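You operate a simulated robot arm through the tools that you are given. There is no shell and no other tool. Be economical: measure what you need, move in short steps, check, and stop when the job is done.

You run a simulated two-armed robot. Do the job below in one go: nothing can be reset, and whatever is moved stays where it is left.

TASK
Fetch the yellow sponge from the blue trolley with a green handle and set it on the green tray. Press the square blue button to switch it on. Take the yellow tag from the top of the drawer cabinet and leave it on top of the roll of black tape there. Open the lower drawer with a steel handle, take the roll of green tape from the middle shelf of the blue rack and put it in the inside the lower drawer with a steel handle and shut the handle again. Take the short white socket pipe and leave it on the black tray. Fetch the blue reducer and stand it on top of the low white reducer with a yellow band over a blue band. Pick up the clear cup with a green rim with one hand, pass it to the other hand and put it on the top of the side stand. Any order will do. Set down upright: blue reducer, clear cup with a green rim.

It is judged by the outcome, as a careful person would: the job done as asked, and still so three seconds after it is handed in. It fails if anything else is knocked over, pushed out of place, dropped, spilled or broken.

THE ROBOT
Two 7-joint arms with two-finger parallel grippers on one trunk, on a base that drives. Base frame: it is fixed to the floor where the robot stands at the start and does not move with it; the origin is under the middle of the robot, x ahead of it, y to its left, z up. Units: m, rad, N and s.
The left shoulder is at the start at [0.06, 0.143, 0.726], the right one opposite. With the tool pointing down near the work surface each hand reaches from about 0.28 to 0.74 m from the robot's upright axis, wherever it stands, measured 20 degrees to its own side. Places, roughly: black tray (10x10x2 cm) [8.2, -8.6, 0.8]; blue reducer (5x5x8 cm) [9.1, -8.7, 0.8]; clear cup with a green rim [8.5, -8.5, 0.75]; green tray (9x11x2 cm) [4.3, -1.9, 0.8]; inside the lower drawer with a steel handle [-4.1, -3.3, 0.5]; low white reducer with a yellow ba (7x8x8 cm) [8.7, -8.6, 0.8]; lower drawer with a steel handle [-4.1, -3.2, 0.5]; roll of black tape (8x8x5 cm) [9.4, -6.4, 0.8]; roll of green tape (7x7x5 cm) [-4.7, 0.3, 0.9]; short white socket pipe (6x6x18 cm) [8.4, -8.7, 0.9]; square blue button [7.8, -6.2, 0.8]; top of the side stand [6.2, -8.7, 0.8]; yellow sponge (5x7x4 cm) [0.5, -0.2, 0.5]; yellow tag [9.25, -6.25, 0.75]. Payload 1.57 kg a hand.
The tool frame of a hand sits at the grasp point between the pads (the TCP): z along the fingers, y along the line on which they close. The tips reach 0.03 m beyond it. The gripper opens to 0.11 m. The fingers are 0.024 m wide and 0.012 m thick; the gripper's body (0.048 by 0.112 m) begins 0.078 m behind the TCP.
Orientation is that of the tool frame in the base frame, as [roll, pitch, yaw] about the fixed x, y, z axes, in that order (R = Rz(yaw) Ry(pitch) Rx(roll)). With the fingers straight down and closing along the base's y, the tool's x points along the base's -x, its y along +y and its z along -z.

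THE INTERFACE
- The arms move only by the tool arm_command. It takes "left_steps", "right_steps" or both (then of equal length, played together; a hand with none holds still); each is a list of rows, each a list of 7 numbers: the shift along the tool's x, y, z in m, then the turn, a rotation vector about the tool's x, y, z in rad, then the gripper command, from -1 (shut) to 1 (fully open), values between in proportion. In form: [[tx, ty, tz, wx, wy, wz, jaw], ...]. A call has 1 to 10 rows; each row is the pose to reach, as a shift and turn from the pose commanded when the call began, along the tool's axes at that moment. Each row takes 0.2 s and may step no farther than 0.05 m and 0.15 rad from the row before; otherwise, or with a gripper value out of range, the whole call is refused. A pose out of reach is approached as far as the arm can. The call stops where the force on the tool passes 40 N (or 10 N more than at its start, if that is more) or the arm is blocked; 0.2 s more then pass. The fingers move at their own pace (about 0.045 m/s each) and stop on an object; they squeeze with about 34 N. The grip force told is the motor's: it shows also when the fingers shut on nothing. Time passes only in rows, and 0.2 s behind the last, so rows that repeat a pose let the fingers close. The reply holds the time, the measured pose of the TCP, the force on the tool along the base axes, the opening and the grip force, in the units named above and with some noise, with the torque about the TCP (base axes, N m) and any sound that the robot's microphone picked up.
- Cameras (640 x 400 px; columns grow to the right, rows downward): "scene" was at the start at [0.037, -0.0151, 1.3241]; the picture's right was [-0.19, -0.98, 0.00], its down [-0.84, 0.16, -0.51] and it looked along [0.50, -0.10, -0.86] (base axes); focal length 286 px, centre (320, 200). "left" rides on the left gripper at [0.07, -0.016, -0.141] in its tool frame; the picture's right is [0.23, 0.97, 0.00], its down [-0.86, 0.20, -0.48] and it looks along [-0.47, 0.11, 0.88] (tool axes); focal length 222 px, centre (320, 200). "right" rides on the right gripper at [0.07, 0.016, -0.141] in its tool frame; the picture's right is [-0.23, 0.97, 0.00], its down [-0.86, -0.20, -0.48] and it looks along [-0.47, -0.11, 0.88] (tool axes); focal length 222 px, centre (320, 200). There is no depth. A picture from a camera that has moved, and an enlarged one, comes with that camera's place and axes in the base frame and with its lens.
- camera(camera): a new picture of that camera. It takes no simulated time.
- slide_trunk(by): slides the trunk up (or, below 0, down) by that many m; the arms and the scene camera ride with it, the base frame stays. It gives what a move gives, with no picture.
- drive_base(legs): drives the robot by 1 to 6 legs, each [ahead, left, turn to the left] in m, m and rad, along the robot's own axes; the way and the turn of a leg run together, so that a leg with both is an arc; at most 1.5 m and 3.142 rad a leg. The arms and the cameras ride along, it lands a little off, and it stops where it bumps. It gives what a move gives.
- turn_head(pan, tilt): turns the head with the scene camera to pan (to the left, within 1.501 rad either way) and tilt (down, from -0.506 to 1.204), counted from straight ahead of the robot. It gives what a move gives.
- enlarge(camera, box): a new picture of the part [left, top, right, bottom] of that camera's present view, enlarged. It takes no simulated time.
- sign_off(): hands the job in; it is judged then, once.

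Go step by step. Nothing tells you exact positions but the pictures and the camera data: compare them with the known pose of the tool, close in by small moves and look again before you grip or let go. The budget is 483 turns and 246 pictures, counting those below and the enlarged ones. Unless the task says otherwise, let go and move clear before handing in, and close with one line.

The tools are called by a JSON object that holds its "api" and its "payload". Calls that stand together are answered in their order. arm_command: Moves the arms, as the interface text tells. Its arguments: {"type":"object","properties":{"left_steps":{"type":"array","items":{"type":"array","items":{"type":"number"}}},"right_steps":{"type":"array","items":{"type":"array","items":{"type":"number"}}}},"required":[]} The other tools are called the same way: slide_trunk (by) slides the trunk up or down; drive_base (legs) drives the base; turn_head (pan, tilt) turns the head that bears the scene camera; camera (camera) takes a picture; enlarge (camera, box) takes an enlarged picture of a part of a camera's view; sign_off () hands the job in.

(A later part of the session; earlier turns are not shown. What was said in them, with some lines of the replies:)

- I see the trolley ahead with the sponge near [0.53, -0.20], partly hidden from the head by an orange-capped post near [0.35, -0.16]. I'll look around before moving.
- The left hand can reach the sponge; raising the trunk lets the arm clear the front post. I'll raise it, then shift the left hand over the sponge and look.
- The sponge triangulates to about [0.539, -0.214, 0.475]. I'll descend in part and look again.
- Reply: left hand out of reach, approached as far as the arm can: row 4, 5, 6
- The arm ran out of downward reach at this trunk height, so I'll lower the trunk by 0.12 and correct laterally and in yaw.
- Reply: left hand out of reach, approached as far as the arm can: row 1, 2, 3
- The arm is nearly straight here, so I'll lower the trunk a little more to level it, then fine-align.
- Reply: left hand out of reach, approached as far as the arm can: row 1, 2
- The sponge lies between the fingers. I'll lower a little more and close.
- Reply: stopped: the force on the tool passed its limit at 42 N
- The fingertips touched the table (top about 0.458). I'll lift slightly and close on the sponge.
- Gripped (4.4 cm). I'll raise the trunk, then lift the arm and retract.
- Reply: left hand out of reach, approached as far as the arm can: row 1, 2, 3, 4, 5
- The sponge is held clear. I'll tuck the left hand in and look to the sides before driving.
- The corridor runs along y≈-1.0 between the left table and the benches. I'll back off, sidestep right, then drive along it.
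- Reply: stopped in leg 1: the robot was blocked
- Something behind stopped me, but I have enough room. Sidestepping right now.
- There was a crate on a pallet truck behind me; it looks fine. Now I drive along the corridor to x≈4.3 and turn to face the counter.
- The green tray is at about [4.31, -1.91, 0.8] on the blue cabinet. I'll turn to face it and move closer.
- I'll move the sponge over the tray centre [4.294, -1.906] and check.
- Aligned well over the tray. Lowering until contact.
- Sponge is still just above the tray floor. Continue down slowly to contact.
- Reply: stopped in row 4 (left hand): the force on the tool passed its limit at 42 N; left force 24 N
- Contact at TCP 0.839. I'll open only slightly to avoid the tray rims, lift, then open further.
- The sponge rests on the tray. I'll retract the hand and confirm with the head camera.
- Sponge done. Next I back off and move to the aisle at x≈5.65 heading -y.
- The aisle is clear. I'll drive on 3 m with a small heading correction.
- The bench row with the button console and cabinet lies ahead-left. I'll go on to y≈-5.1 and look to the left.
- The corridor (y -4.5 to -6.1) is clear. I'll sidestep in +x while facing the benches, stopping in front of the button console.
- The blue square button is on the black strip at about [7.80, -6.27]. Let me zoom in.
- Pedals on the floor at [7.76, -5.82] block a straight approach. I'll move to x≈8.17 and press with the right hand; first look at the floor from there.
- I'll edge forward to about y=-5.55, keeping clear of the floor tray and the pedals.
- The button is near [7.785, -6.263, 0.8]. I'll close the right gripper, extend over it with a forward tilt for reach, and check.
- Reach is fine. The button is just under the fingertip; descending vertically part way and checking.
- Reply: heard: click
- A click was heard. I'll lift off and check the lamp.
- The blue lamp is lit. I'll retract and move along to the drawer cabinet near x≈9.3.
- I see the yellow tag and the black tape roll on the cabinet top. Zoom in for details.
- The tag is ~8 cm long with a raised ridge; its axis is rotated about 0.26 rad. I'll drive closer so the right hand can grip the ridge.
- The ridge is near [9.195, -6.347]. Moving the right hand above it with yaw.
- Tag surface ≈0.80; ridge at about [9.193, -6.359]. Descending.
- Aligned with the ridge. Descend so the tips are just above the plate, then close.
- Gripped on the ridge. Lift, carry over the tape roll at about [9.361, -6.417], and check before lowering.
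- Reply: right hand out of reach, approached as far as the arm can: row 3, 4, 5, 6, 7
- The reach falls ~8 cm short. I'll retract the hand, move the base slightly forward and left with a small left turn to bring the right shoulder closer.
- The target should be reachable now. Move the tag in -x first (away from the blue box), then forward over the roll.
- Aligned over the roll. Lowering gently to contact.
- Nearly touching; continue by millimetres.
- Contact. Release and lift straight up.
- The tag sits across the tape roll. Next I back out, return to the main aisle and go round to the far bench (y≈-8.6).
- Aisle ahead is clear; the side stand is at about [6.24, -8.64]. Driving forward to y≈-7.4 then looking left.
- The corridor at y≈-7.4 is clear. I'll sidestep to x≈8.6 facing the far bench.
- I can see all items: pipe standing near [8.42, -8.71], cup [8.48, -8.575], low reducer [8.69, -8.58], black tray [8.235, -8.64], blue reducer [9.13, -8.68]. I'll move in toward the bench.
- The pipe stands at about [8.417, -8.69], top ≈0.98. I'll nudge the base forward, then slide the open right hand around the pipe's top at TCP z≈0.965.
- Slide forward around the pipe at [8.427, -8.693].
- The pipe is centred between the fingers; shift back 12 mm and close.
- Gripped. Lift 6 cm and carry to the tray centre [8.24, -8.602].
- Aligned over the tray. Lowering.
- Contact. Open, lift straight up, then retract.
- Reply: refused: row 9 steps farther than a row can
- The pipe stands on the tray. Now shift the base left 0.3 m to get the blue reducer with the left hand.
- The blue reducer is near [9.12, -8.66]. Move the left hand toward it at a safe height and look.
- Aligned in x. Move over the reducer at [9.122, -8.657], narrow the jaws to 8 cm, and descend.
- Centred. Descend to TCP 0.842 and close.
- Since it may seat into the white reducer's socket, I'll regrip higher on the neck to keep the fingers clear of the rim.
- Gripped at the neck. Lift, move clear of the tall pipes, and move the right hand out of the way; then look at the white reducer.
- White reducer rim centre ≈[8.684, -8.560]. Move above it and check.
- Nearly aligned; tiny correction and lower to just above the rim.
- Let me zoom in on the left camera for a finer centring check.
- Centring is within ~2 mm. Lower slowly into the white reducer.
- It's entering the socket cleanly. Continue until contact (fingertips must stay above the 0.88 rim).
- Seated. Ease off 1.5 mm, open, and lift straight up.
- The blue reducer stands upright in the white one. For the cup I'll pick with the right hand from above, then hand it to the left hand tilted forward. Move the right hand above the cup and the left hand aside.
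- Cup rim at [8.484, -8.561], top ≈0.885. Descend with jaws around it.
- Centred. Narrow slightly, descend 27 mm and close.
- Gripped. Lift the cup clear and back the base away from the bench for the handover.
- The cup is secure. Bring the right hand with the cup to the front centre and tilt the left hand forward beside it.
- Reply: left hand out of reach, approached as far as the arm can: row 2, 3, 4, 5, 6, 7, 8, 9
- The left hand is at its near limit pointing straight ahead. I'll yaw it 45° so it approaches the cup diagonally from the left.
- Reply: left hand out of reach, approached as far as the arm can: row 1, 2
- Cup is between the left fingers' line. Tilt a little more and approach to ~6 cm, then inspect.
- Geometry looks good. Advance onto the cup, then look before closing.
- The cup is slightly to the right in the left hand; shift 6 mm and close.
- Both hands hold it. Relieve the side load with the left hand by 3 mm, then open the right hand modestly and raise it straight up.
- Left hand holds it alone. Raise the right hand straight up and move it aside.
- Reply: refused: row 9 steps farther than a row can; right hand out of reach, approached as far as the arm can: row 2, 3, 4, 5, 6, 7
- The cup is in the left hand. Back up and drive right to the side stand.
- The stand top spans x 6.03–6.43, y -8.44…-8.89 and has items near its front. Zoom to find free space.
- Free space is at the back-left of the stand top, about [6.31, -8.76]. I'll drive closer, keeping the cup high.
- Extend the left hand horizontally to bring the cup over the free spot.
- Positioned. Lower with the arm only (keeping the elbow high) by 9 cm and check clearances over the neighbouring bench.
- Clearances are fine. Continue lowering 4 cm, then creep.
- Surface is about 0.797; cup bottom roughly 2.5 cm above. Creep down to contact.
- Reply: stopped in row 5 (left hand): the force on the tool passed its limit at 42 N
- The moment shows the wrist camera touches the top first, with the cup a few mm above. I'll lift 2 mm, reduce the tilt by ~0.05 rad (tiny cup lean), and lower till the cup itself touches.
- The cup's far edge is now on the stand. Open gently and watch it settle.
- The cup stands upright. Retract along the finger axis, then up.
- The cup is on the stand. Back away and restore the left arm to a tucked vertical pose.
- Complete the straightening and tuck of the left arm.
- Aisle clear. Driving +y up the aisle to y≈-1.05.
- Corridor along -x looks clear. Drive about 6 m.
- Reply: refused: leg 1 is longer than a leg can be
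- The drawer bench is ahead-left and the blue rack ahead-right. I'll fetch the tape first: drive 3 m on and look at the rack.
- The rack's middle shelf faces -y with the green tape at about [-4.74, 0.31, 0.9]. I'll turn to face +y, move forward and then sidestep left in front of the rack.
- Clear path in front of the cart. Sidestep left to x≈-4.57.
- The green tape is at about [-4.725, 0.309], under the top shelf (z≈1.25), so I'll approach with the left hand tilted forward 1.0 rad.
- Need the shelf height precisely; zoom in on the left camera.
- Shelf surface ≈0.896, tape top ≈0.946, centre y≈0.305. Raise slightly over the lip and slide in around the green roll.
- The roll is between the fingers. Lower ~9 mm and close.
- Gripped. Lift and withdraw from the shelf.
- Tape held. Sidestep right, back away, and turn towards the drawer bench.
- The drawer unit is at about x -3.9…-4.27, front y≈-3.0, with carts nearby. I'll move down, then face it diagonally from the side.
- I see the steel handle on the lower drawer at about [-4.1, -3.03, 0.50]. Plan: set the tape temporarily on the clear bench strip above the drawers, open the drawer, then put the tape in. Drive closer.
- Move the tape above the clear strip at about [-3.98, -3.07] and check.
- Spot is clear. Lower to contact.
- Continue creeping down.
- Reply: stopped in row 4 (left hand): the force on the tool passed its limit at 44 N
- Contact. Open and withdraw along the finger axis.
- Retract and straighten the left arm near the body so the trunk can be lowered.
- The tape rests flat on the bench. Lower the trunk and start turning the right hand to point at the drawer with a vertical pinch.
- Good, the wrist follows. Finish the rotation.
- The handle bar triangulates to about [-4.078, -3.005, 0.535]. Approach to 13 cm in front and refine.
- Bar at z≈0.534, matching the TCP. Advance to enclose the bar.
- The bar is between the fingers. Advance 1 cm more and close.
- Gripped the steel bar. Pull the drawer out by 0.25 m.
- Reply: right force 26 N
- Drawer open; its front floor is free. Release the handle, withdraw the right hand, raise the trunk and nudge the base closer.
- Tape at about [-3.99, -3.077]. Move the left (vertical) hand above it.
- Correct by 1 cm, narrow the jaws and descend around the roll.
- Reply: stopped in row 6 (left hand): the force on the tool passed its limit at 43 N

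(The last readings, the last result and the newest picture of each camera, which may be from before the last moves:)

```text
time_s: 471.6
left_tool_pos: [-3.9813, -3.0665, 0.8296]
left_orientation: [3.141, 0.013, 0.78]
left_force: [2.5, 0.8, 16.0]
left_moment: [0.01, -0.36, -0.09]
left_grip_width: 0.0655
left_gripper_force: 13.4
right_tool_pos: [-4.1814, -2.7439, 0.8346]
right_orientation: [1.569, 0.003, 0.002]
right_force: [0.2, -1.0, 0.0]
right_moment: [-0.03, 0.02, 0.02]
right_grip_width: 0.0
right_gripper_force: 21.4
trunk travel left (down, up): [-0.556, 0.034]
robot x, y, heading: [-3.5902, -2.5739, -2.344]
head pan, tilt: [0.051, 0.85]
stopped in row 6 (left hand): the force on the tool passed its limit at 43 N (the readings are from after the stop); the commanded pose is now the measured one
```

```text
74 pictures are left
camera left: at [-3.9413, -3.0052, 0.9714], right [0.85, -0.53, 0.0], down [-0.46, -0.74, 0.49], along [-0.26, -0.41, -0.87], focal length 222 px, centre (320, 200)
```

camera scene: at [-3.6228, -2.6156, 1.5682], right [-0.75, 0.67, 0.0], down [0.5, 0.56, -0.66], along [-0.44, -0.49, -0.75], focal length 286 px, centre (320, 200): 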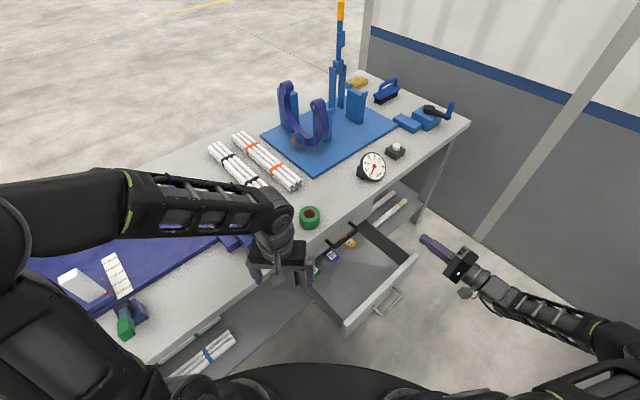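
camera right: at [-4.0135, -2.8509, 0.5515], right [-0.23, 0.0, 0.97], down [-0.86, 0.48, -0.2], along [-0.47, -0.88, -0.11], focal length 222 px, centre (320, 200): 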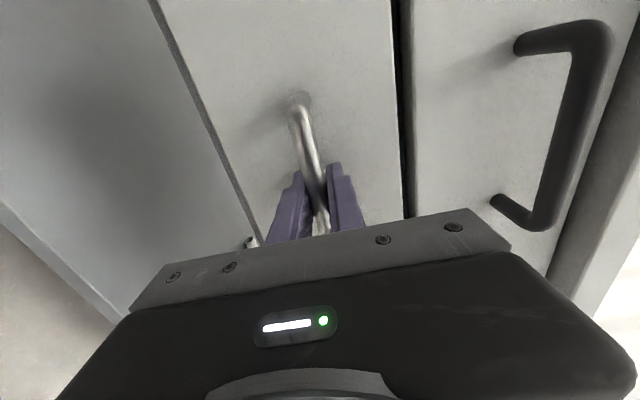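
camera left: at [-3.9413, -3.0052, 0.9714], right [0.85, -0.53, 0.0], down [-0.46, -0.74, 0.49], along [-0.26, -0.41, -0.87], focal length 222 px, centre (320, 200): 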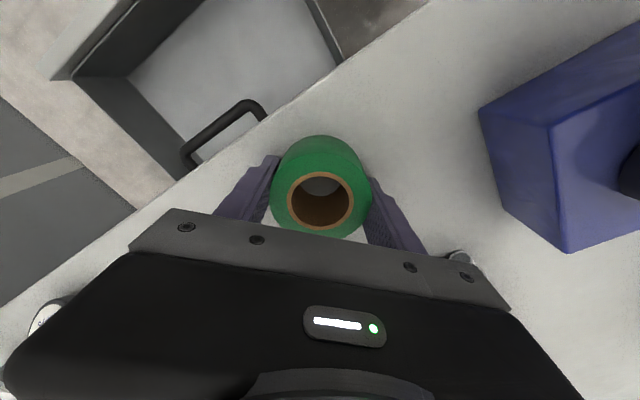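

Tips touched the bench; grip is on. Firm up and lift.

{"api": "arm_command", "payload": {"left_steps": [[0, 0, -0.003, 0, 0, 0, -1], [0, 0, -0.003, 0, 0, 0, -1], [0, 0, -0.04, 0, 0, 0, -1], [0, 0, -0.08, 0, 0, 0, -1], [0, 0, -0.1, 0, 0, 0, -1], [0, 0, -0.1, 0, 0, 0, -1]]}}

{"api": "camera", "payload": {"camera": "scene"}}

{"api": "camera", "payload": {"camera": "left"}}

```text
time_s: 473.1
left_tool_pos: [-3.9781, -3.0643, 0.9287]
left_orientation: [-3.141, 0.006, 0.779]
left_force: [-0.2, -0.4, -1.3]
left_moment: [0.05, -0.01, 0.01]
left_grip_width: 0.065
left_gripper_force: 34.1
right_tool_pos: [-4.1806, -2.7447, 0.8352]
right_orientation: [1.572, 0.002, 0.002]
right_force: [-0.2, 0.4, 0.9]
right_moment: [0.02, 0.0, -0.02]
right_grip_width: 0.0001
right_gripper_force: 21.2
trunk travel left (down, up): [-0.556, 0.034]
robot x, y, heading: [-3.5896, -2.5788, -2.352]
head pan, tilt: [0.051, 0.85]
```

```text
73 pictures are left
camera scene: at [-3.6214, -2.6148, 1.5683], right [-0.75, 0.67, 0.0], down [0.5, 0.56, -0.66], along [-0.44, -0.49, -0.75], focal length 286 px, centre (320, 200)
```

scene: 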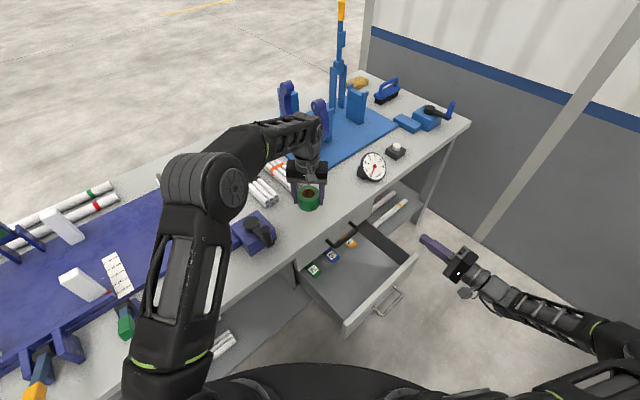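

```text
72 pictures are left
camera left: at [-3.9398, -3.0038, 1.0695], right [0.85, -0.53, 0.0], down [-0.47, -0.74, 0.48], along [-0.26, -0.41, -0.87], focal length 222 px, centre (320, 200)
```

left: 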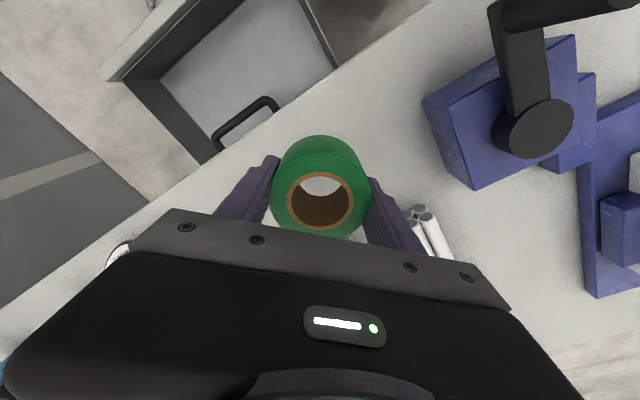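

Lifted. Pull the right fist back/up, and carry the tape over the open drawer at about [-4.05, -2.89].

{"api": "arm_command", "payload": {"left_steps": [[0.014, -0.035, 0, 0, 0, 0, -1], [0.028, -0.07, 0, 0, 0, 0, -1], [0.042, -0.106, 0, 0, 0, 0, -1], [0.056, -0.142, 0, 0, 0, 0, -1], [0.0697, -0.177, 0, 0, 0, 0, -1], [0.0697, -0.177, 0, 0, 0, 0, -1]], "right_steps": [[0, 0.02, -0.03, 0, 0, 0, -1], [0, 0.04, -0.06, 0, 0, 0, -1], [0, 0.06, -0.09, 0, 0, 0, -1], [0, 0.08, -0.12, 0, 0, 0, -1], [0, 0.1, -0.14, 0, 0, 0, -1], [0, 0.1, -0.14, 0, 0, 0, -1]]}}

{"api": "camera", "payload": {"camera": "scene"}}

{"api": "camera", "payload": {"camera": "left"}}

```text
time_s: 474.4
left_tool_pos: [-4.0554, -2.8927, 0.9256]
left_orientation: [3.141, 0.006, 0.78]
left_force: [0.1, 0.2, -0.8]
left_moment: [-0.01, 0.03, 0.01]
left_grip_width: 0.0652
left_gripper_force: 34.0
right_tool_pos: [-4.1832, -2.6037, 0.9345]
right_orientation: [1.57, 0.002, 0.002]
right_force: [-1.0, 0.0, 0.1]
right_moment: [-0.01, 0.0, 0.0]
right_grip_width: 0.0
right_gripper_force: 21.2
trunk travel left (down, up): [-0.556, 0.034]
robot x, y, heading: [-3.5919, -2.5725, -2.352]
head pan, tilt: [0.051, 0.85]
```

```text
71 pictures are left
camera scene: at [-3.6213, -2.615, 1.5683], right [-0.75, 0.67, 0.0], down [0.5, 0.56, -0.66], along [-0.44, -0.49, -0.75], focal length 286 px, centre (320, 200)
```

scene: 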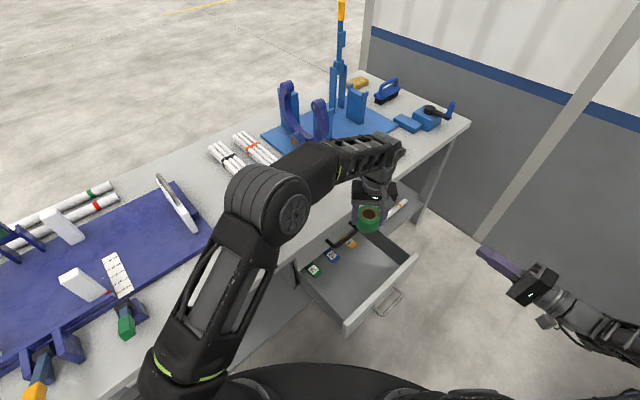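

```text
70 pictures are left
camera left: at [-4.0166, -2.832, 1.0675], right [0.85, -0.53, 0.0], down [-0.46, -0.74, 0.48], along [-0.26, -0.41, -0.87], focal length 222 px, centre (320, 200)
```

left: 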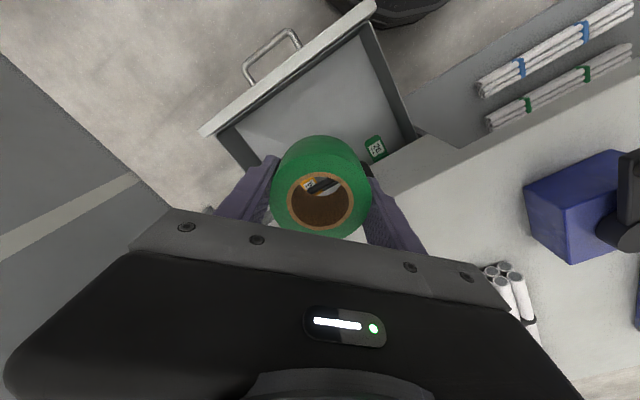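

I'll yaw the left hand ~0.6 rad so the gripper body is slimmer across the drawer, nudge +y slightly, then lower the trunk in stages.

{"api": "arm_command", "payload": {"left_steps": [[0, 0, 0, 0, 0, -0.12, -1], [0.002, -0.002, 0, 0, 0, -0.24, -1], [0.004, -0.003, 0, 0, 0, -0.36, -1], [0.006, -0.004, 0, 0, 0, -0.48, -1], [0.007, -0.005, 0, 0, 0, -0.6, -1], [0.007, -0.005, 0, 0, 0, -0.6, -1]]}}

{"api": "slide_trunk", "payload": {"by": -0.22}}

{"api": "camera", "payload": {"camera": "scene"}}

{"api": "camera", "payload": {"camera": "left"}}

```text
time_s: 475.9
left_tool_pos: [-4.0534, -2.8834, 0.9269]
left_orientation: [-3.139, 0.007, 1.379]
left_force: [0.4, 1.2, -2.1]
left_moment: [0.0, -0.04, 0.0]
left_grip_width: 0.0651
left_gripper_force: 34.0
right_tool_pos: [-4.1832, -2.6024, 0.9345]
right_orientation: [1.57, 0.0, 0.002]
right_force: [-0.2, -1.1, 0.8]
right_moment: [0.01, -0.02, 0.0]
right_grip_width: 0.0
right_gripper_force: 21.8
trunk travel left (down, up): [-0.556, 0.034]
robot x, y, heading: [-3.5876, -2.5747, -2.35]
head pan, tilt: [0.051, 0.85]
```

```text
time_s: 478.2
left_tool_pos: [-4.0523, -2.8827, 0.706]
left_orientation: [-3.138, 0.006, 1.377]
left_force: [0.6, -0.3, -1.4]
left_moment: [0.0, 0.0, 0.0]
left_grip_width: 0.0652
left_gripper_force: 34.5
right_tool_pos: [-4.1823, -2.6026, 0.7139]
right_orientation: [1.572, 0.001, 0.0]
right_force: [-1.0, 0.0, 0.0]
right_moment: [-0.02, -0.03, -0.01]
right_grip_width: 0.0001
right_gripper_force: 21.4
trunk travel left (down, up): [-0.336, 0.254]
robot x, y, heading: [-3.5924, -2.5743, -2.348]
head pan, tilt: [0.051, 0.85]
```

```text
69 pictures are left
camera scene: at [-3.6212, -2.6146, 1.3483], right [-0.75, 0.67, 0.0], down [0.5, 0.56, -0.66], along [-0.44, -0.49, -0.75], focal length 286 px, centre (320, 200)
```

scene: 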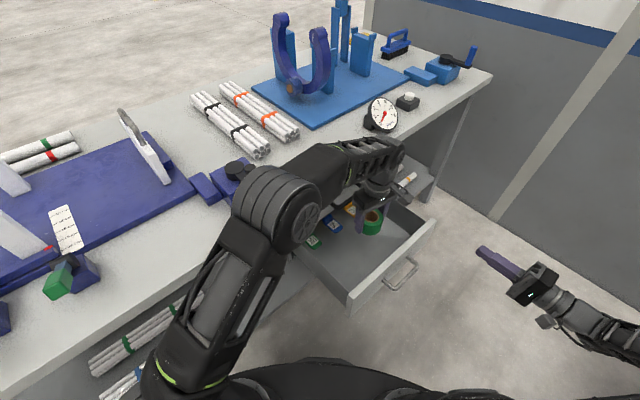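

```text
68 pictures are left
camera left: at [-4.0551, -2.8115, 0.8487], right [1.0, 0.04, -0.01], down [0.04, -0.87, 0.48], along [0.01, -0.48, -0.88], focal length 222 px, centre (320, 200)
```

left: 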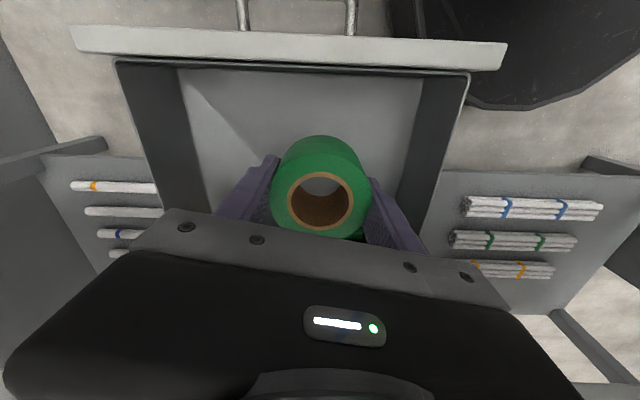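

Tape is well above the drawer floor. To keep the left elbow off the bench edge I'll shift the base 8 cm away (+x), compensate with the arm, and lower with the arm.

{"api": "drive_base", "payload": {"legs": [[-0.056, 0.057, 0]]}}

{"api": "arm_command", "payload": {"left_steps": [[-0.0077, -0.039, 0, 0, 0, 0, -1], [-0.0154, -0.0785, 0, 0, 0, 0, -1], [-0.0154, -0.0785, 0.04, 0, 0, 0, -1], [-0.0154, -0.0785, 0.08, 0, 0, 0, -1], [-0.0154, -0.0785, 0.08, 0, 0, 0, -1]]}}

{"api": "camera", "payload": {"camera": "scene"}}

{"api": "camera", "payload": {"camera": "left"}}

```text
time_s: 479.2
left_tool_pos: [-3.9735, -2.883, 0.7063]
left_orientation: [-3.135, 0.006, 1.379]
left_force: [-0.5, 0.4, -1.4]
left_moment: [0.01, 0.02, 0.02]
left_grip_width: 0.0651
left_gripper_force: 34.9
right_tool_pos: [-4.1029, -2.6024, 0.7151]
right_orientation: [1.573, 0.002, 0.002]
right_force: [-0.6, -0.2, -0.5]
right_moment: [0.0, -0.01, 0.0]
right_grip_width: 0.0
right_gripper_force: 21.5
trunk travel left (down, up): [-0.336, 0.254]
robot x, y, heading: [-3.5092, -2.5753, -2.346]
head pan, tilt: [0.051, 0.85]
```

```text
time_s: 480.4
left_tool_pos: [-4.0469, -2.879, 0.6325]
left_orientation: [-3.138, 0.007, 1.379]
left_force: [0.5, 0.8, -2.1]
left_moment: [-0.01, -0.03, 0.0]
left_grip_width: 0.0653
left_gripper_force: 33.9
left hand out of reach, approached as far as the arm can: row 2, 3, 4, 5
right_tool_pos: [-4.1033, -2.6019, 0.7153]
right_orientation: [1.57, 0.001, 0.003]
right_force: [-0.4, 0.2, 0.1]
right_moment: [0.03, 0.01, 0.0]
right_grip_width: 0.0001
right_gripper_force: 21.7
trunk travel left (down, up): [-0.336, 0.254]
robot x, y, heading: [-3.512, -2.5747, -2.352]
head pan, tilt: [0.051, 0.85]
```

```text
67 pictures are left
camera scene: at [-3.5411, -2.614, 1.3483], right [-0.75, 0.67, 0.0], down [0.5, 0.56, -0.66], along [-0.44, -0.49, -0.75], focal length 286 px, centre (320, 200)
```

scene: 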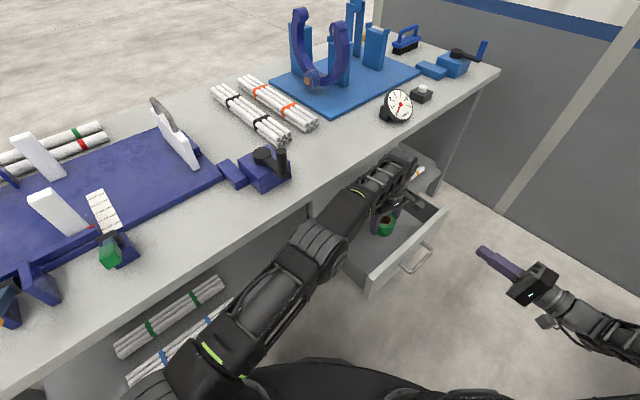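

```text
66 pictures are left
camera left: at [-4.049, -2.8067, 0.7736], right [1.0, 0.04, -0.01], down [0.04, -0.87, 0.48], along [0.01, -0.48, -0.88], focal length 222 px, centre (320, 200)
```

left: 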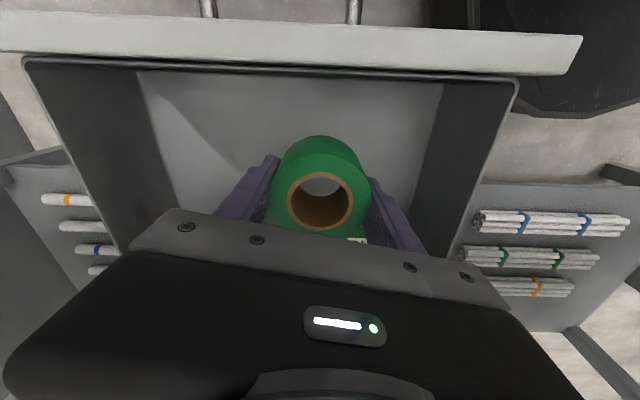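

The elbow is clear. Lower the trunk 0.1 m and look.

{"api": "slide_trunk", "payload": {"by": -0.1}}

{"api": "camera", "payload": {"camera": "left"}}

{"api": "camera", "payload": {"camera": "scene"}}

```text
time_s: 481.8
left_tool_pos: [-4.048, -2.8792, 0.5316]
left_orientation: [-3.137, 0.006, 1.38]
left_force: [-0.5, 0.0, -0.2]
left_moment: [-0.01, 0.01, -0.01]
left_grip_width: 0.0655
left_gripper_force: 34.0
right_tool_pos: [-4.1025, -2.6039, 0.6154]
right_orientation: [1.571, 0.001, 0.001]
right_force: [-0.4, -0.1, 0.1]
right_moment: [-0.06, 0.01, 0.01]
right_grip_width: 0.0
right_gripper_force: 21.7
trunk travel left (down, up): [-0.236, 0.354]
robot x, y, heading: [-3.51, -2.5742, -2.353]
head pan, tilt: [0.051, 0.85]
```

```text
65 pictures are left
camera left: at [-4.0492, -2.8068, 0.6739], right [1.0, 0.04, -0.01], down [0.04, -0.87, 0.48], along [0.01, -0.48, -0.88], focal length 222 px, centre (320, 200)
```

left: 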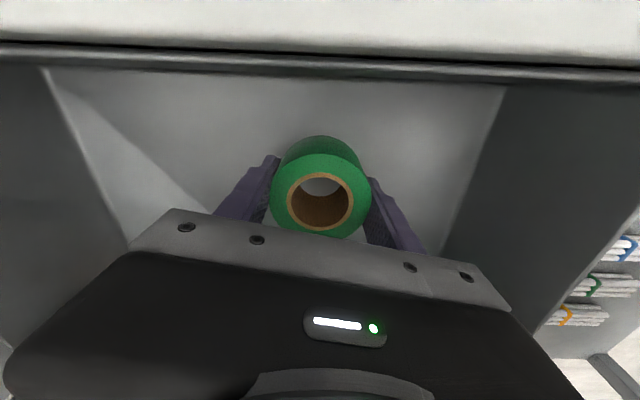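

```text
64 pictures are left
camera scene: at [-3.5413, -2.6143, 1.2483], right [-0.75, 0.67, 0.0], down [0.5, 0.56, -0.66], along [-0.44, -0.49, -0.75], focal length 286 px, centre (320, 200)
```

scene: 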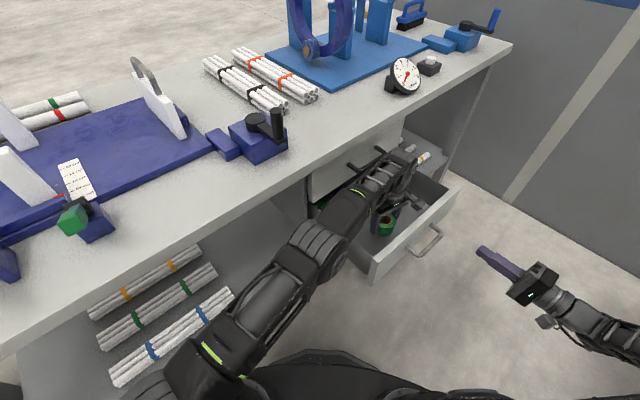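

Continue lowering gently to contact with the drawer floor.

{"api": "slide_trunk", "payload": {"by": -0.035}}

{"api": "camera", "payload": {"camera": "left"}}

```text
time_s: 482.5
left_tool_pos: [-4.0463, -2.8801, 0.5047]
left_orientation: [-3.133, 0.01, 1.38]
left_force: [7.8, 0.2, 11.9]
left_moment: [0.04, -0.77, -0.01]
left_grip_width: 0.0654
left_gripper_force: 33.8
right_tool_pos: [-4.102, -2.603, 0.581]
right_orientation: [1.57, 0.003, 0.002]
right_force: [-0.2, 0.5, 0.3]
right_moment: [0.01, -0.02, 0.0]
right_grip_width: 0.0002
right_gripper_force: 21.2
trunk travel left (down, up): [-0.201, 0.389]
robot x, y, heading: [-3.5103, -2.5752, -2.353]
head pan, tilt: [0.051, 0.85]
stopped: the force on the tool passed its limit at 44 N (the readings are from after the stop); the commanded pose is now the measured one
```

```text
63 pictures are left
camera left: at [-4.0485, -2.8077, 0.6469], right [1.0, 0.04, -0.01], down [0.04, -0.87, 0.49], along [0.01, -0.49, -0.87], focal length 222 px, centre (320, 200)
```

left: 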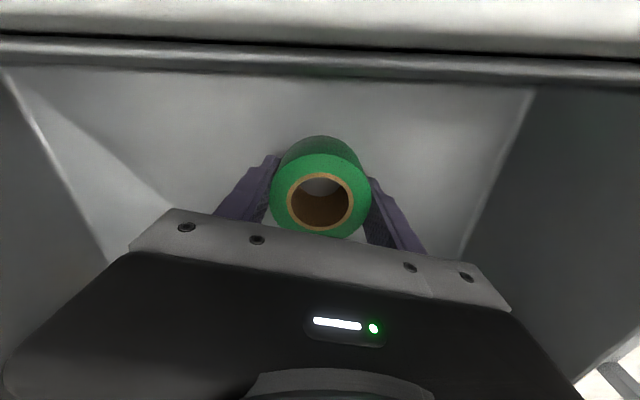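

Floor contact. Open the fingers and raise by the trunk.

{"api": "arm_command", "payload": {"left_steps": [[0, 0, -0.001, 0, 0, 0, 0.4], [0, 0, -0.001, 0, 0, 0, 0.8], [0, 0, -0.001, 0, 0, 0, 0.8], [0, 0, -0.001, 0, 0, 0, 0.8]]}}

{"api": "slide_trunk", "payload": {"by": 0.3}}

{"api": "camera", "payload": {"camera": "left"}}

```text
time_s: 483.5
left_tool_pos: [-4.0486, -2.8793, 0.5063]
left_orientation: [-3.13, 0.012, 1.379]
left_force: [-10.9, 0.8, 17.0]
left_moment: [0.04, -0.54, 0.07]
left_grip_width: 0.088
left_gripper_force: 0.1
right_tool_pos: [-4.1034, -2.6027, 0.5802]
right_orientation: [1.569, 0.001, 0.002]
right_force: [0.1, -0.4, 1.1]
right_moment: [-0.02, 0.0, 0.04]
right_grip_width: 0.0
right_gripper_force: 21.1
trunk travel left (down, up): [-0.201, 0.389]
robot x, y, heading: [-3.5128, -2.5774, -2.35]
head pan, tilt: [0.051, 0.85]
```

```text
time_s: 486.5
left_tool_pos: [-4.048, -2.8787, 0.8049]
left_orientation: [-3.132, 0.009, 1.38]
left_force: [-0.4, -0.4, -0.3]
left_moment: [0.02, 0.01, 0.03]
left_grip_width: 0.099
left_gripper_force: 0.0
right_tool_pos: [-4.1033, -2.6034, 0.8796]
right_orientation: [1.57, 0.001, 0.001]
right_force: [-0.4, -1.5, 0.2]
right_moment: [0.03, -0.02, 0.0]
right_grip_width: 0.0
right_gripper_force: 21.0
trunk travel left (down, up): [-0.501, 0.089]
robot x, y, heading: [-3.5121, -2.5763, -2.353]
head pan, tilt: [0.051, 0.85]
```

```text
62 pictures are left
camera left: at [-4.0494, -2.8078, 0.9455], right [1.0, 0.04, -0.01], down [0.04, -0.87, 0.48], along [0.01, -0.48, -0.87], focal length 222 px, centre (320, 200)
```

left: 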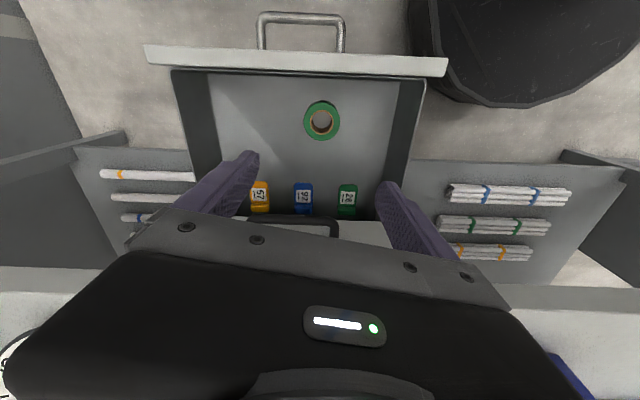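

The tape lies flat in the drawer. Retract and raise the left hand, then lower the trunk for the right hand to grip the handle again.

{"api": "arm_command", "payload": {"left_steps": [[0.014, 0.02, -0.03, 0, 0, 0, 1], [0.029, 0.045, -0.06, 0, 0, 0.05, 1], [0.044, 0.068, -0.09, 0, 0, 0.15, 1], [0.058, 0.09, -0.12, 0, 0, 0.25, 1], [0.073, 0.113, -0.15, 0, 0, 0.35, 1], [0.088, 0.136, -0.18, 0, 0, 0.45, 1], [0.102, 0.158, -0.215, 0, 0, 0.55, 1], [0.117, 0.181, -0.245, 0, 0, 0.6, 1]]}}

{"api": "slide_trunk", "payload": {"by": -0.34}}

{"api": "camera", "payload": {"camera": "scene"}}

{"api": "camera", "payload": {"camera": "right"}}

```text
time_s: 488.3
left_tool_pos: [-3.8439, -2.7952, 1.0445]
left_orientation: [-3.141, 0.016, 0.779]
left_force: [0.0, -0.6, -0.3]
left_moment: [-0.01, 0.01, 0.0]
left_grip_width: 0.1099
left_gripper_force: 0.0
right_tool_pos: [-4.1027, -2.6029, 0.8796]
right_orientation: [1.57, 0.002, 0.002]
right_force: [-0.3, 1.3, 0.0]
right_moment: [-0.01, -0.01, 0.02]
right_grip_width: 0.0001
right_gripper_force: 21.0
trunk travel left (down, up): [-0.501, 0.089]
robot x, y, heading: [-3.5114, -2.5746, -2.353]
head pan, tilt: [0.051, 0.85]
```

```text
time_s: 491.7
left_tool_pos: [-3.8458, -2.7947, 0.7051]
left_orientation: [-3.139, 0.013, 0.779]
left_force: [0.0, 0.6, -0.2]
left_moment: [0.04, 0.04, -0.04]
left_grip_width: 0.11
left_gripper_force: 0.1
right_tool_pos: [-4.1029, -2.6031, 0.5403]
right_orientation: [1.57, 0.002, 0.001]
right_force: [0.0, -0.4, 0.5]
right_moment: [0.02, 0.02, -0.01]
right_grip_width: 0.0003
right_gripper_force: 21.5
trunk travel left (down, up): [-0.161, 0.429]
robot x, y, heading: [-3.5124, -2.5732, -2.354]
head pan, tilt: [0.051, 0.85]
```

```text
61 pictures are left
camera scene: at [-3.541, -2.6142, 1.1732], right [-0.75, 0.67, 0.0], down [0.5, 0.56, -0.66], along [-0.44, -0.49, -0.75], focal length 286 px, centre (320, 200)
```

scene: 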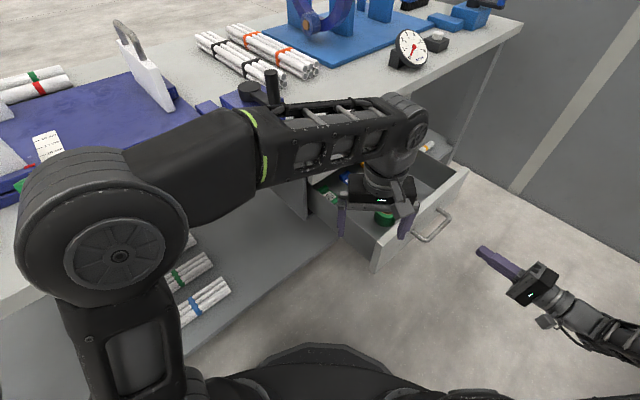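

```text
60 pictures are left
camera right: at [-4.0335, -2.4616, 0.5558], right [-0.23, 0.0, 0.97], down [-0.86, 0.48, -0.2], along [-0.46, -0.88, -0.11], focal length 222 px, centre (320, 200)
```

right: 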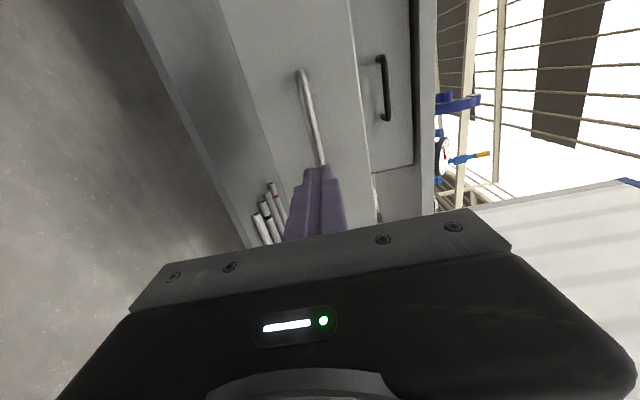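

Open the right jaws and advance onto the handle again.

{"api": "arm_command", "payload": {"right_steps": [[0.01, -0.003, 0, 0, 0, 0, 0], [0.02, -0.006, 0, 0, 0, 0, 0], [0.02, -0.006, 0.04, 0, 0, 0, 0], [0.02, -0.006, 0.08, 0, 0, 0, 0], [0.02, -0.006, 0.115, 0, 0, 0, 0], [0.02, -0.006, 0.137, 0, 0, 0, 0], [0.02, -0.006, 0.137, 0, 0, 0, 0]]}}

{"api": "camera", "payload": {"camera": "right"}}

```text
time_s: 493.3
left_tool_pos: [-3.8444, -2.7943, 0.7046]
left_orientation: [-3.139, 0.012, 0.778]
left_force: [-0.5, 0.5, -0.9]
left_moment: [-0.02, -0.01, -0.03]
left_grip_width: 0.11
left_gripper_force: 0.0
right_tool_pos: [-4.0836, -2.7409, 0.5331]
right_orientation: [1.571, 0.002, 0.001]
right_force: [-0.2, 0.1, 0.2]
right_moment: [-0.02, -0.03, 0.03]
right_grip_width: 0.0552
right_gripper_force: 0.0
trunk travel left (down, up): [-0.161, 0.429]
robot x, y, heading: [-3.5107, -2.5752, -2.35]
head pan, tilt: [0.051, 0.85]
```

```text
59 pictures are left
camera right: at [-4.0138, -2.5998, 0.55], right [-0.23, 0.0, 0.97], down [-0.86, 0.48, -0.2], along [-0.46, -0.88, -0.11], focal length 222 px, centre (320, 200)
```

right: 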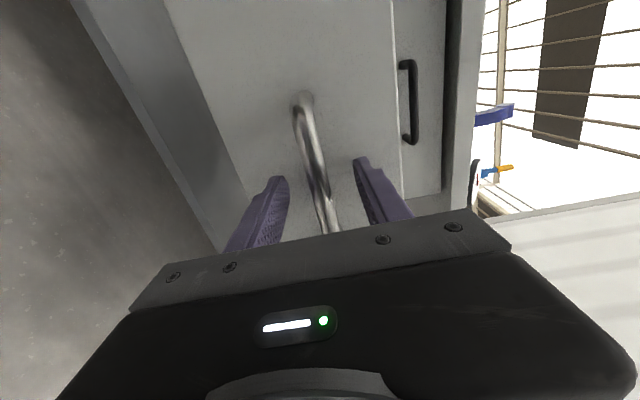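

Bar is between the fingers. Close and push the drawer in.

{"api": "arm_command", "payload": {"right_steps": [[0, 0, 0, 0, 0, 0, -1], [0, 0, 0, 0, 0, 0, -1], [0, 0, 0, 0, 0, 0, -1], [0, 0, 0, 0, 0, 0, -1], [0, 0, 0.03, 0, 0, 0, -1], [0, 0, 0.06, 0, 0, 0, -1], [0, 0, 0.09, 0, 0, 0, -1], [0, 0, 0.12, 0, 0, 0, -1], [0, 0, 0.15, 0, 0, 0, -1], [0, 0, 0.175, 0, 0, 0, -1]]}}

{"api": "arm_command", "payload": {"right_steps": [[0, 0, 0.02, 0, 0, 0, -1], [0, 0, 0.04, 0, 0, 0, -1], [0, 0, 0.06, 0, 0, 0, -1], [0, 0, 0.075, 0, 0, 0, -1], [0, 0, 0.083, 0, 0, 0, -1], [0, 0, 0.09, 0, 0, 0, -1]]}}

{"api": "camera", "payload": {"camera": "scene"}}

```text
time_s: 495.5
left_tool_pos: [-3.8446, -2.7936, 0.7058]
left_orientation: [-3.139, 0.015, 0.78]
left_force: [0.0, 0.4, 0.4]
left_moment: [0.01, 0.03, 0.01]
left_grip_width: 0.1101
left_gripper_force: 0.3
right_tool_pos: [-4.0825, -2.9143, 0.5354]
right_orientation: [1.565, 0.004, 0.001]
right_force: [-21.9, -1.0, 24.4]
right_moment: [0.13, -0.42, 0.32]
right_grip_width: 0.0138
right_gripper_force: 30.5
trunk travel left (down, up): [-0.161, 0.429]
robot x, y, heading: [-3.5115, -2.5719, -2.346]
head pan, tilt: [0.051, 0.85]
```

```text
time_s: 496.9
left_tool_pos: [-3.8446, -2.7908, 0.7057]
left_orientation: [-3.14, 0.014, 0.775]
left_force: [0.0, -1.0, -0.3]
left_moment: [0.03, 0.01, 0.01]
left_grip_width: 0.1102
left_gripper_force: 0.1
right_tool_pos: [-4.0807, -2.9979, 0.536]
right_orientation: [1.562, 0.002, 0.004]
right_force: [7.7, 17.5, 12.5]
right_moment: [0.35, -0.34, 0.3]
right_grip_width: 0.0139
right_gripper_force: 30.0
trunk travel left (down, up): [-0.161, 0.429]
robot x, y, heading: [-3.5104, -2.5751, -2.349]
head pan, tilt: [0.051, 0.85]
stopped in row 6 (right hand): the force on the tool passed its limit at 76 N (the readings are from after the stop); the commanded pose is now the measured one
```

```text
58 pictures are left
camera scene: at [-3.5395, -2.6116, 1.1731], right [-0.74, 0.67, 0.0], down [0.5, 0.56, -0.66], along [-0.44, -0.49, -0.75], focal length 286 px, centre (320, 200)
```

scene: 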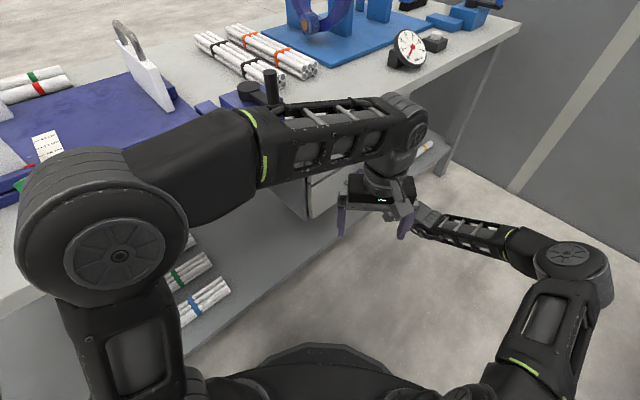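

The drawer hit its closed stop. Release the handle and withdraw straight back.

{"api": "arm_command", "payload": {"right_steps": [[0, 0, 0, 0, 0, 0, -0.3], [0, 0, 0, 0, 0, 0, 0], [0, 0, 0, 0, 0, 0, 0], [0, 0, -0.04, 0, 0, 0, 0], [0, 0, -0.08, 0, 0, 0, 0], [0, 0, -0.12, 0, 0, 0, 0], [0, 0, -0.16, 0, 0, 0, 0], [0, 0, -0.2, 0, 0, 0, 0]]}}

{"api": "slide_trunk", "payload": {"by": 0.3}}

{"api": "drive_base", "payload": {"legs": [[-0.4, 0, 0]]}}

{"api": "camera", "payload": {"camera": "scene"}}

```text
time_s: 498.6
left_tool_pos: [-3.844, -2.7932, 0.7051]
left_orientation: [-3.139, 0.013, 0.778]
left_force: [1.3, 0.0, 0.5]
left_moment: [0.02, 0.02, -0.01]
left_grip_width: 0.1099
left_gripper_force: 0.0
right_tool_pos: [-4.0819, -2.7993, 0.5329]
right_orientation: [1.569, 0.002, 0.003]
right_force: [1.0, -1.0, -0.2]
right_moment: [-0.01, 0.02, 0.02]
right_grip_width: 0.055
right_gripper_force: 0.1
trunk travel left (down, up): [-0.161, 0.429]
robot x, y, heading: [-3.5095, -2.5716, -2.351]
head pan, tilt: [0.051, 0.85]
```

```text
time_s: 501.6
left_tool_pos: [-3.845, -2.7934, 1.0045]
left_orientation: [-3.141, 0.013, 0.778]
left_force: [0.2, -0.9, -0.2]
left_moment: [0.0, 0.0, -0.02]
left_grip_width: 0.1098
left_gripper_force: 0.0
right_tool_pos: [-4.0819, -2.799, 0.8328]
right_orientation: [1.569, 0.003, 0.003]
right_force: [0.4, 0.0, -0.4]
right_moment: [0.0, 0.01, -0.01]
right_grip_width: 0.055
right_gripper_force: 0.0
trunk travel left (down, up): [-0.461, 0.129]
robot x, y, heading: [-3.5087, -2.5755, -2.355]
head pan, tilt: [0.051, 0.85]
```

```text
time_s: 504.1
left_tool_pos: [-3.5651, -2.511, 1.0049]
left_orientation: [-3.138, 0.014, 0.781]
left_force: [-0.3, 0.8, -0.1]
left_moment: [0.0, -0.01, -0.01]
left_grip_width: 0.11
left_gripper_force: 0.1
right_tool_pos: [-3.8002, -2.5187, 0.8325]
right_orientation: [1.569, 0.002, 0.005]
right_force: [1.4, 0.4, 0.6]
right_moment: [0.0, 0.01, 0.0]
right_grip_width: 0.0551
right_gripper_force: 0.1
trunk travel left (down, up): [-0.461, 0.129]
robot x, y, heading: [-3.2314, -2.2943, -2.348]
head pan, tilt: [0.051, 0.85]
```

```text
57 pictures are left
camera scene: at [-3.2611, -2.3312, 1.4732], right [-0.75, 0.67, 0.0], down [0.5, 0.56, -0.66], along [-0.44, -0.49, -0.75], focal length 286 px, centre (320, 200)
```

scene: 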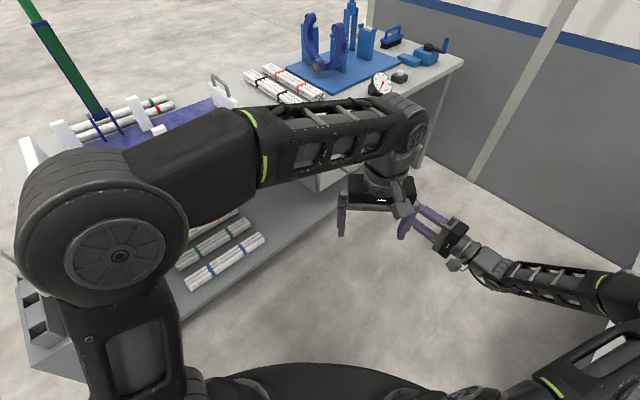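

Check that the drawer is flush using the right hand's camera.

{"api": "camera", "payload": {"camera": "right"}}

```text
56 pictures are left
camera right: at [-3.7331, -2.3773, 0.8493], right [-0.23, 0.0, 0.97], down [-0.86, 0.47, -0.2], along [-0.46, -0.88, -0.11], focal length 222 px, centre (320, 200)
```

right: 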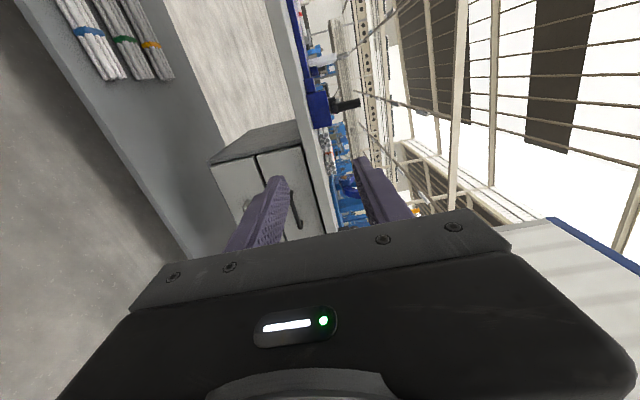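

Everything asked for is done: both drawer fronts are flush with the tape inside, and both hands are clear. I'm handing the job in.

{"api": "sign_off", "payload": {}}

```text
The job is handed in.
```

All seven tasks are done and the job is handed in. At the very start my base backed into the crate on the pallet truck; it looked fine afterwards, but I didn't check whether it had shifted.
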